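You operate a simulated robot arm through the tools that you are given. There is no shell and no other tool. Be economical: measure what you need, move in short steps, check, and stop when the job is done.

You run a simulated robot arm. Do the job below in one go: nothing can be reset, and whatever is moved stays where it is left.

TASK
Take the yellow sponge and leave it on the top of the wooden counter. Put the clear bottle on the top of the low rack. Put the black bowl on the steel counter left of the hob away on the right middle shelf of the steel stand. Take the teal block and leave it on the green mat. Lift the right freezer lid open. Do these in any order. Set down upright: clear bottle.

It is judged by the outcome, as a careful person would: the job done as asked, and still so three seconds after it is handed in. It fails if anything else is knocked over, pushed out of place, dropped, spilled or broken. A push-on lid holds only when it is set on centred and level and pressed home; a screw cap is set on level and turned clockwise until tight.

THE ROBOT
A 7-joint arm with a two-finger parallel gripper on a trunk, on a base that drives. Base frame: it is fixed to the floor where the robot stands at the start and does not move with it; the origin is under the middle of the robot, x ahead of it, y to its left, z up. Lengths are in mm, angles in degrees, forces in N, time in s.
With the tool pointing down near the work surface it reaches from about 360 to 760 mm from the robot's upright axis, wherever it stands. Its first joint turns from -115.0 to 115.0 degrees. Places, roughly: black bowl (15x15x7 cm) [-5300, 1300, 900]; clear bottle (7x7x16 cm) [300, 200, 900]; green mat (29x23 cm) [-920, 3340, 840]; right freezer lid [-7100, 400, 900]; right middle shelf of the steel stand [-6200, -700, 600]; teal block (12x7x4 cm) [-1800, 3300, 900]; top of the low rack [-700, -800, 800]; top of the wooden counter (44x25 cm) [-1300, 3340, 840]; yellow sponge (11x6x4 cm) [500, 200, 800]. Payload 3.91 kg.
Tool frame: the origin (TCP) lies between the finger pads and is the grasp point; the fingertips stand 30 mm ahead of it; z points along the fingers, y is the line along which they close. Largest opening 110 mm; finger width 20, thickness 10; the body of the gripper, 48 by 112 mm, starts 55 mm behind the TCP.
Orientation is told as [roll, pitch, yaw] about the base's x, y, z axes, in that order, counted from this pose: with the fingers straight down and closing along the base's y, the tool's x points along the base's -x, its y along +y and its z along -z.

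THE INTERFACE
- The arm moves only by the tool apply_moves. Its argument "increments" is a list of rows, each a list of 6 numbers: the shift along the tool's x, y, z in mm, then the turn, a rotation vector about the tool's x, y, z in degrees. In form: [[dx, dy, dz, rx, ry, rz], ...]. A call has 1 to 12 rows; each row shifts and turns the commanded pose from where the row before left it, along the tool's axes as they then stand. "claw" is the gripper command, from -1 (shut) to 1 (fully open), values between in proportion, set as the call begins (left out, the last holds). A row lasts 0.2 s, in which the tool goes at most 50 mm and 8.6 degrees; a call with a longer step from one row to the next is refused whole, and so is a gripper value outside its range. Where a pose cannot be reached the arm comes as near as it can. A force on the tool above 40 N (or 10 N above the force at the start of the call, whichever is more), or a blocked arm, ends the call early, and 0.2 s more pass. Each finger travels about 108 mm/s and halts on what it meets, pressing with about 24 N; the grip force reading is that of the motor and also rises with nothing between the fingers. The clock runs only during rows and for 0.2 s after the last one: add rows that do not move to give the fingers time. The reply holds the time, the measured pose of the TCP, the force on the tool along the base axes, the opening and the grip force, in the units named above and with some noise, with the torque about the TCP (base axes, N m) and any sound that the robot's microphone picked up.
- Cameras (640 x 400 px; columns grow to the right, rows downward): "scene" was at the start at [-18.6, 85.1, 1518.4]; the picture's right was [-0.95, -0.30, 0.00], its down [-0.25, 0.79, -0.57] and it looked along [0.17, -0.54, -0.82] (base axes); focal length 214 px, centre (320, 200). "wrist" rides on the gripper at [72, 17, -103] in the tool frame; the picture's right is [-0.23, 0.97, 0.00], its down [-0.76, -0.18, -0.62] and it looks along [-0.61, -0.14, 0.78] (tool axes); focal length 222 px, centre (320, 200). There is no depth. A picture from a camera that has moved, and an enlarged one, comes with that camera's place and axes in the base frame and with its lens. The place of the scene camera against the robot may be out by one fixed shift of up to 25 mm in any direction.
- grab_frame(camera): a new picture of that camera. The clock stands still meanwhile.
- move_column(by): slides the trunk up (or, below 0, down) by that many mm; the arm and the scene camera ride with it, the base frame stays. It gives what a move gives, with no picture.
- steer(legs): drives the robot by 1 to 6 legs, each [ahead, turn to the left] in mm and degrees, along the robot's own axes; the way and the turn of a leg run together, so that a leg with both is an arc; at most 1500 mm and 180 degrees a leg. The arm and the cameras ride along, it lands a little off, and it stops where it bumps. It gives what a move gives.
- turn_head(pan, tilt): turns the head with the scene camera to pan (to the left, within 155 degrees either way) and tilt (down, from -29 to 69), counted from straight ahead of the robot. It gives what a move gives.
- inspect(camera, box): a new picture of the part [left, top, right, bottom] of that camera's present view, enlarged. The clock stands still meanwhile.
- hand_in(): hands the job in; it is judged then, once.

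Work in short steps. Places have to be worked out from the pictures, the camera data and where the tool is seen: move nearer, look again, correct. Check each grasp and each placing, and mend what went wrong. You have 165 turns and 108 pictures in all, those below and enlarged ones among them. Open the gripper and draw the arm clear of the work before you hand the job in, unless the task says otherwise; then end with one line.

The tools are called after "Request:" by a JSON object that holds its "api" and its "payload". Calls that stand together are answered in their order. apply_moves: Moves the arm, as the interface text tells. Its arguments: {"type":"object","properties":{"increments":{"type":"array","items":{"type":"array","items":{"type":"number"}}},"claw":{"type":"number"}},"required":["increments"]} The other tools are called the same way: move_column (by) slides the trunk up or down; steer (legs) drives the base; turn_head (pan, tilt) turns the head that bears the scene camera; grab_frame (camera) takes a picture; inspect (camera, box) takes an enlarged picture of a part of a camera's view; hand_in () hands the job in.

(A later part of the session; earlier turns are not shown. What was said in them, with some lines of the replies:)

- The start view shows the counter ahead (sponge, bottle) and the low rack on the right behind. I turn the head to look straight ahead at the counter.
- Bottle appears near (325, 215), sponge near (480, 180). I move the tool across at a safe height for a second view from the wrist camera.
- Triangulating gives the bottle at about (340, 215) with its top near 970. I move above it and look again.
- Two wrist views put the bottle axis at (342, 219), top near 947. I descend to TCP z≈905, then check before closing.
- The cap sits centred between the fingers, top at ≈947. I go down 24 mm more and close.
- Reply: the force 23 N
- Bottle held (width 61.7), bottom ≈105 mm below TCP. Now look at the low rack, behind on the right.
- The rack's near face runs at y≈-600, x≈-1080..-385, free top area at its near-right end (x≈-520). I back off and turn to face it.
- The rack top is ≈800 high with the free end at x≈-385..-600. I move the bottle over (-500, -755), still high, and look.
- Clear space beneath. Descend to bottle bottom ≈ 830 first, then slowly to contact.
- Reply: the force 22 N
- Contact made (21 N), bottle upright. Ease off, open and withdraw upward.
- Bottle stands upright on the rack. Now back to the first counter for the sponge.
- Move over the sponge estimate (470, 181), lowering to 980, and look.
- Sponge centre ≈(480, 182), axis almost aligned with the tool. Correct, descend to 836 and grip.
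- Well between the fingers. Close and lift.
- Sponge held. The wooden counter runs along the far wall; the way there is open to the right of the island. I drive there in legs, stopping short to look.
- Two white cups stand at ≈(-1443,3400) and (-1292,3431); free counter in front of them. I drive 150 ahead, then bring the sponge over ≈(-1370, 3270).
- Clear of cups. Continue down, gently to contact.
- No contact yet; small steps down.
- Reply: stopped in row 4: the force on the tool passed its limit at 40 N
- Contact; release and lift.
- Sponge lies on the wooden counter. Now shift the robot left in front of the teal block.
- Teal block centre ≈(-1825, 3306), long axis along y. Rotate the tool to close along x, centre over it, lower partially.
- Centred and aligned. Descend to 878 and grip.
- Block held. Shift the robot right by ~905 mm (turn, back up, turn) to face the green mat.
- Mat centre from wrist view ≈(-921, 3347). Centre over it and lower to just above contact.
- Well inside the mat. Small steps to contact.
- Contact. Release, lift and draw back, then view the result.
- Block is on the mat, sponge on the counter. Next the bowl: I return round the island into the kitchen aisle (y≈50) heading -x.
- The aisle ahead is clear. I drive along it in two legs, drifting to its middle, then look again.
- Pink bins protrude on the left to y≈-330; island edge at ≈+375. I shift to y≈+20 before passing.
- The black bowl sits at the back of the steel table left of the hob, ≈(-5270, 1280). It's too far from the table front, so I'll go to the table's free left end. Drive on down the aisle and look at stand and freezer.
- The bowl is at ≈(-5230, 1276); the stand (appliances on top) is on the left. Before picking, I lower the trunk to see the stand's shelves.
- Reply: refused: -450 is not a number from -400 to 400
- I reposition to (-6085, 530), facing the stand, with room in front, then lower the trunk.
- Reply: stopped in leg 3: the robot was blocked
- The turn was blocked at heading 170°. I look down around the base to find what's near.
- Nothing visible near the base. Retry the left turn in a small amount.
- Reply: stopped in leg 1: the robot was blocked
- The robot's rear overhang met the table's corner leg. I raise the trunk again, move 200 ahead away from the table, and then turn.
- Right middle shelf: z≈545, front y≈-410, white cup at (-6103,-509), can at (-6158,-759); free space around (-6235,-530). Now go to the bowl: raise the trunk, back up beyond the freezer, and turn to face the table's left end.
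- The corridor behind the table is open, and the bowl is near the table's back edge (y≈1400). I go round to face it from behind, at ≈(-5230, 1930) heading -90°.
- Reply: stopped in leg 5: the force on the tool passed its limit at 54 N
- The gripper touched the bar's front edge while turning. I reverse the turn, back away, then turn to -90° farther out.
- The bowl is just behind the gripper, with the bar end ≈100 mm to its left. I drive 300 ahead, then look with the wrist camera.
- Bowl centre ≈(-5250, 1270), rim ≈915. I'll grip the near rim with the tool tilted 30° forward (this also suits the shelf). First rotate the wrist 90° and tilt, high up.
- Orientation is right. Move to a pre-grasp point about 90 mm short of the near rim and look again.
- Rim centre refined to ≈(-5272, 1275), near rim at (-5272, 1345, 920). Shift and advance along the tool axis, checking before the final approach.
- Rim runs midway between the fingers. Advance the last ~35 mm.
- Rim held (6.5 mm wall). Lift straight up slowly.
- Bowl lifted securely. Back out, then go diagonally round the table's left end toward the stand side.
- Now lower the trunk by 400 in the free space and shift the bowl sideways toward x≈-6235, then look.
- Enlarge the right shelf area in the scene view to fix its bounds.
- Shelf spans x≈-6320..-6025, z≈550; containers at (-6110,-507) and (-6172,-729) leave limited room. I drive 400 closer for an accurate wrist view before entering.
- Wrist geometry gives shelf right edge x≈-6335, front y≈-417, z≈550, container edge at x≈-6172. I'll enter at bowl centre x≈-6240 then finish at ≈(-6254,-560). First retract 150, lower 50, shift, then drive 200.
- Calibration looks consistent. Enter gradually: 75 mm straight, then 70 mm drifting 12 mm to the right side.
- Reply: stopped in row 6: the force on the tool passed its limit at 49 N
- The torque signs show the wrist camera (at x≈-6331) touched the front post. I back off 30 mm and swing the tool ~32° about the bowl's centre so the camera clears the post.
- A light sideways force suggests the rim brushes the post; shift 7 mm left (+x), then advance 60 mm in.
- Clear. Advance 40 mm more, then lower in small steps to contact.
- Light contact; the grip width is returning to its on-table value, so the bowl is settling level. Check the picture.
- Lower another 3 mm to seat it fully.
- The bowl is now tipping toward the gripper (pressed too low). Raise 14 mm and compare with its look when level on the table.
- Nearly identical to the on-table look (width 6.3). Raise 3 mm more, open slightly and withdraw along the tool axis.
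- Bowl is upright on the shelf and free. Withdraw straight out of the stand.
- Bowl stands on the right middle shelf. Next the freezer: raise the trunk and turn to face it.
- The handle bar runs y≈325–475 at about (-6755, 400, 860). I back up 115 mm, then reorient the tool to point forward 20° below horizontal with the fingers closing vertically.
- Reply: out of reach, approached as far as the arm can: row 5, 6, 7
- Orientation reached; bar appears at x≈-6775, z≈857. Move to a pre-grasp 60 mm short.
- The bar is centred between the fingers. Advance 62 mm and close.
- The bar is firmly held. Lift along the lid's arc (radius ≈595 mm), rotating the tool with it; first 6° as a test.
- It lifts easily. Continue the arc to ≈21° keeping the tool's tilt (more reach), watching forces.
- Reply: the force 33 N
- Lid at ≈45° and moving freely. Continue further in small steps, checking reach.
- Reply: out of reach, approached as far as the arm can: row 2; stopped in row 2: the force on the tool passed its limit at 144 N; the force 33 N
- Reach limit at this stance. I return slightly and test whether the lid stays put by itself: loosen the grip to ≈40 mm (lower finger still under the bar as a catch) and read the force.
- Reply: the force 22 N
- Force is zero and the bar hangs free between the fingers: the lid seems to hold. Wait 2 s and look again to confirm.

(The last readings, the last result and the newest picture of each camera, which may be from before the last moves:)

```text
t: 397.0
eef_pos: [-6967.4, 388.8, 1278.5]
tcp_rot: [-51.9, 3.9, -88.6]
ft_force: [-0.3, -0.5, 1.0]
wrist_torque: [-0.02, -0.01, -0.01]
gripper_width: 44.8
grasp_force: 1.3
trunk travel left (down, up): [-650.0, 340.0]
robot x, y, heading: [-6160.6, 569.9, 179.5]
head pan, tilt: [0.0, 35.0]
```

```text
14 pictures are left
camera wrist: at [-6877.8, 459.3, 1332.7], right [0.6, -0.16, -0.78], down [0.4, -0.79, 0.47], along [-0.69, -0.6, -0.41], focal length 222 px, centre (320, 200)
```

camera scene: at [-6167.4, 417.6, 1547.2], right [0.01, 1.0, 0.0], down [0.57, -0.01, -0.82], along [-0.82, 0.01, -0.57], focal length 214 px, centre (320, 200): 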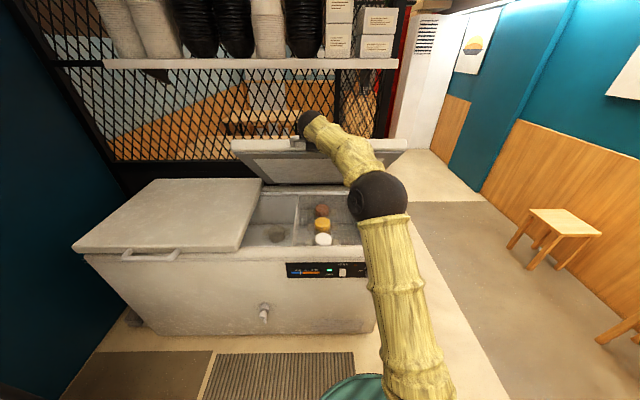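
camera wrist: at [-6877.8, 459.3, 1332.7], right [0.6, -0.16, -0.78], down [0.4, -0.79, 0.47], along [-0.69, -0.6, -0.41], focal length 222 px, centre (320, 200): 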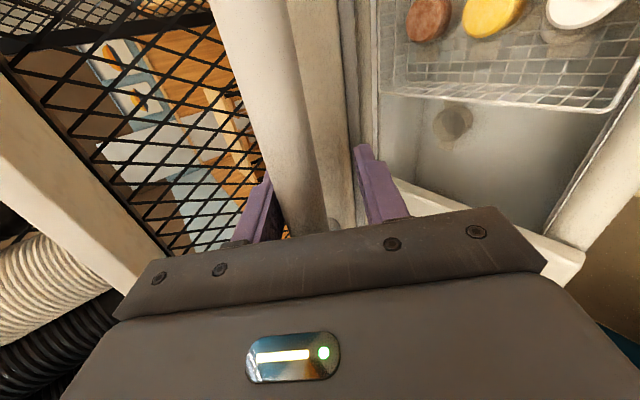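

The lid holds still by itself. Now withdraw from the bar, retract 200 mm and drive 200 mm closer for more reach.

Request:
{"api": "apply_moves", "payload": {"increments": [[0, 0, -35, 0, 0, 0], [0, 0, -35, 0, 0, 0], [0, 0, -30, 0, 0, 0], [0, 24.7, -31.5, 0, 0, 0], [0, 24.7, -31.5, 0, 0, 0], [0, 24.7, -31.5, 0, 0, 0], [0, 24.7, -31.5, 0, 0, 0], [0, 24.7, -31.5, 0, 0, 0], [0, 0, 0, 5, 0, 0], [0, 0, 0, 5, 0, 0], [0, 0, 0, 0, 0, 0]], "claw": 0.1}}

Request:
{"api": "steer", "payload": {"legs": [[200, 0]]}}

Request:
{"api": "grab_frame", "payload": {"camera": "wrist"}}

```text
t: 399.4
eef_pos: [-6688.6, 390.4, 1340.0]
tcp_rot: [-61.6, 3.9, -88.5]
ft_force: [-0.6, -0.7, -0.2]
wrist_torque: [0.01, -0.03, -0.03]
gripper_width: 60.3
grasp_force: 0.1
trunk travel left (down, up): [-650.0, 340.0]
robot x, y, heading: [-6155.9, 571.2, 179.3]
head pan, tilt: [0.0, 35.0]
```

```text
t: 401.2
eef_pos: [-6890.9, 391.9, 1340.7]
tcp_rot: [-61.6, 3.9, -88.5]
ft_force: [0.4, 0.1, 0.2]
wrist_torque: [0.0, 0.01, -0.01]
gripper_width: 60.3
grasp_force: 0.0
trunk travel left (down, up): [-650.0, 340.0]
robot x, y, heading: [-6356.8, 572.8, 179.5]
head pan, tilt: [0.0, 35.0]
```

```text
13 pictures are left
camera wrist: at [-6793.9, 463.6, 1379.1], right [0.47, -0.16, -0.87], down [0.49, -0.78, 0.4], along [-0.74, -0.61, -0.29], focal length 222 px, centre (320, 200)
```

wrist: 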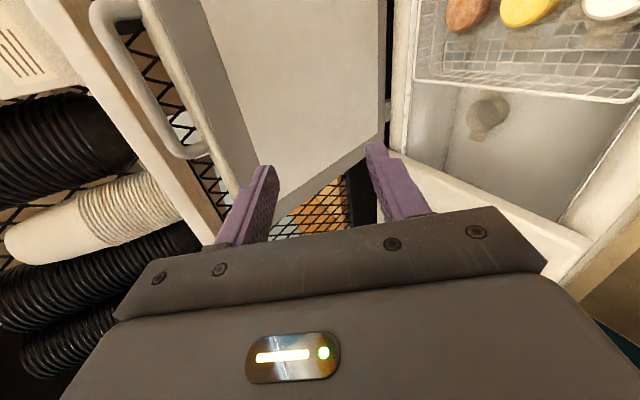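

The lid now appears much further open. Check with the scene camera.

Request:
{"api": "grab_frame", "payload": {"camera": "scene"}}

```text
12 pictures are left
camera scene: at [-6369.9, 419.0, 1547.2], right [0.01, 1.0, 0.0], down [0.57, -0.01, -0.82], along [-0.82, 0.01, -0.57], focal length 214 px, centre (320, 200)
```

scene: 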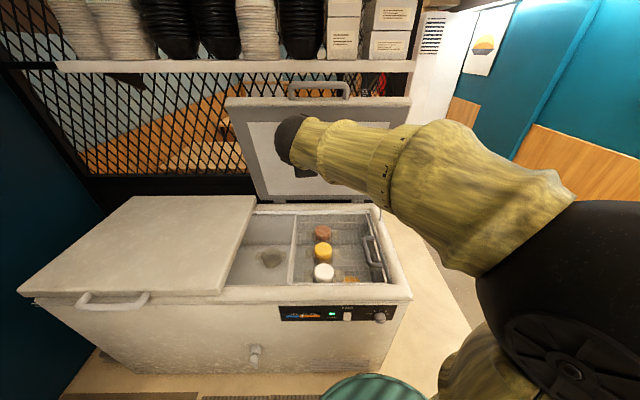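

The lid stands nearly upright (≈80°). I draw back and confirm it stays.

Request:
{"api": "steer", "payload": {"legs": [[-230, 0]]}}

Request:
{"api": "apply_moves", "payload": {"increments": [[0, 0, -30, 0, 0, 0], [0, 0, -30, 0, 0, 0], [0, 0, 0, 0, 0, 0], [0, 0, 0, 0, 0, 0], [0, 0, 0, 0, 0, 0], [0, 0, 0, 0, 0, 0], [0, 0, 0, 0, 0, 0], [0, 0, 0, 0, 0, 0], [0, 0, 0, 0, 0, 0], [0, 0, 0, 0, 0, 0]], "claw": 1}}

Request:
{"api": "grab_frame", "payload": {"camera": "scene"}}

Request:
{"api": "turn_head", "payload": {"pan": 75, "tilt": 40}}

Request:
{"api": "grab_frame", "payload": {"camera": "scene"}}

```text
t: 403.1
eef_pos: [-6659.0, 388.9, 1341.2]
tcp_rot: [-61.7, 4.0, -88.3]
ft_force: [0.0, 0.1, 0.0]
wrist_torque: [0.01, 0.0, 0.03]
gripper_width: 60.5
grasp_force: 0.1
trunk travel left (down, up): [-650.0, 340.0]
robot x, y, heading: [-6127.0, 568.2, 179.7]
head pan, tilt: [0.0, 35.0]
```

```text
t: 405.3
eef_pos: [-6608.4, 388.9, 1368.1]
tcp_rot: [-61.7, 3.9, -88.4]
ft_force: [0.2, -0.1, 0.4]
wrist_torque: [-0.04, 0.0, 0.01]
gripper_width: 109.9
grasp_force: 0.0
trunk travel left (down, up): [-650.0, 340.0]
robot x, y, heading: [-6131.7, 568.1, 179.6]
head pan, tilt: [0.0, 35.0]
```

```text
11 pictures are left
camera scene: at [-6138.7, 416.9, 1547.2], right [0.01, 1.0, 0.0], down [0.57, -0.01, -0.82], along [-0.82, 0.01, -0.57], focal length 214 px, centre (320, 200)
```

scene: 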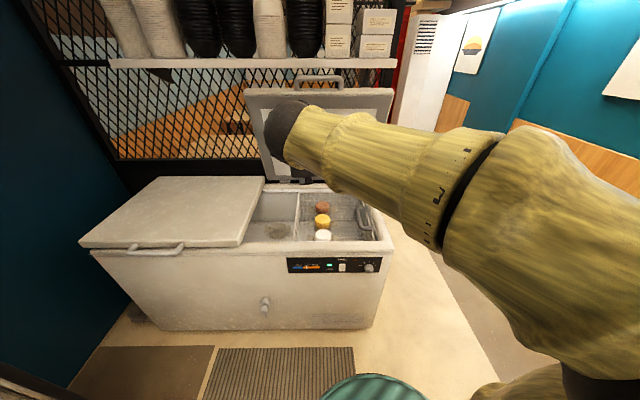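

```text
t: 406.8
eef_pos: [-6608.3, 387.6, 1368.6]
tcp_rot: [-61.8, 3.9, -88.4]
ft_force: [0.9, 0.6, -0.7]
wrist_torque: [0.01, 0.03, 0.03]
gripper_width: 109.8
grasp_force: 0.1
trunk travel left (down, up): [-650.0, 340.0]
robot x, y, heading: [-6126.8, 569.2, 179.7]
head pan, tilt: [75.0, 40.0]
```

```text
10 pictures are left
camera scene: at [-6073.5, 334.2, 1539.6], right [-0.96, 0.27, 0.0], down [0.17, 0.62, -0.77], along [-0.21, -0.74, -0.64], focal length 214 px, centre (320, 200)
```

scene: 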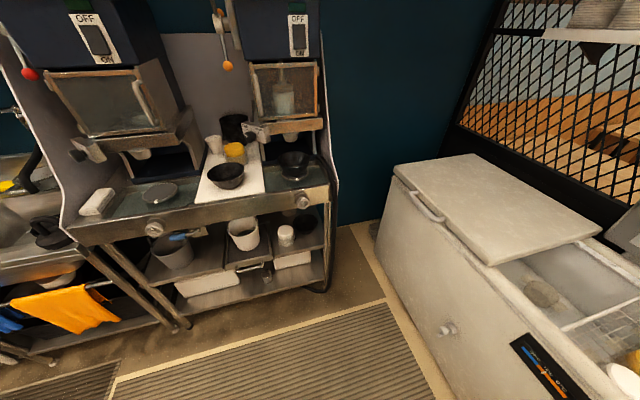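

All five placements have been seen in place: the lid stays open, the bowl is on its shelf, and the arm is clear with the gripper open. Handing in.

Request:
{"api": "hand_in", "payload": {}}

```text
The job is handed in.
```

I handed the job in with all five parts done and seen in place: sponge on the wooden counter, bottle upright on the low rack, bowl on the right middle shelf, teal block on the green mat, and right freezer lid open. On the way the gripper bumped the bar's front edge, the wrist camera touched the stand's front post, and the base stopped once against the steel table's leg. I saw nothing moved.
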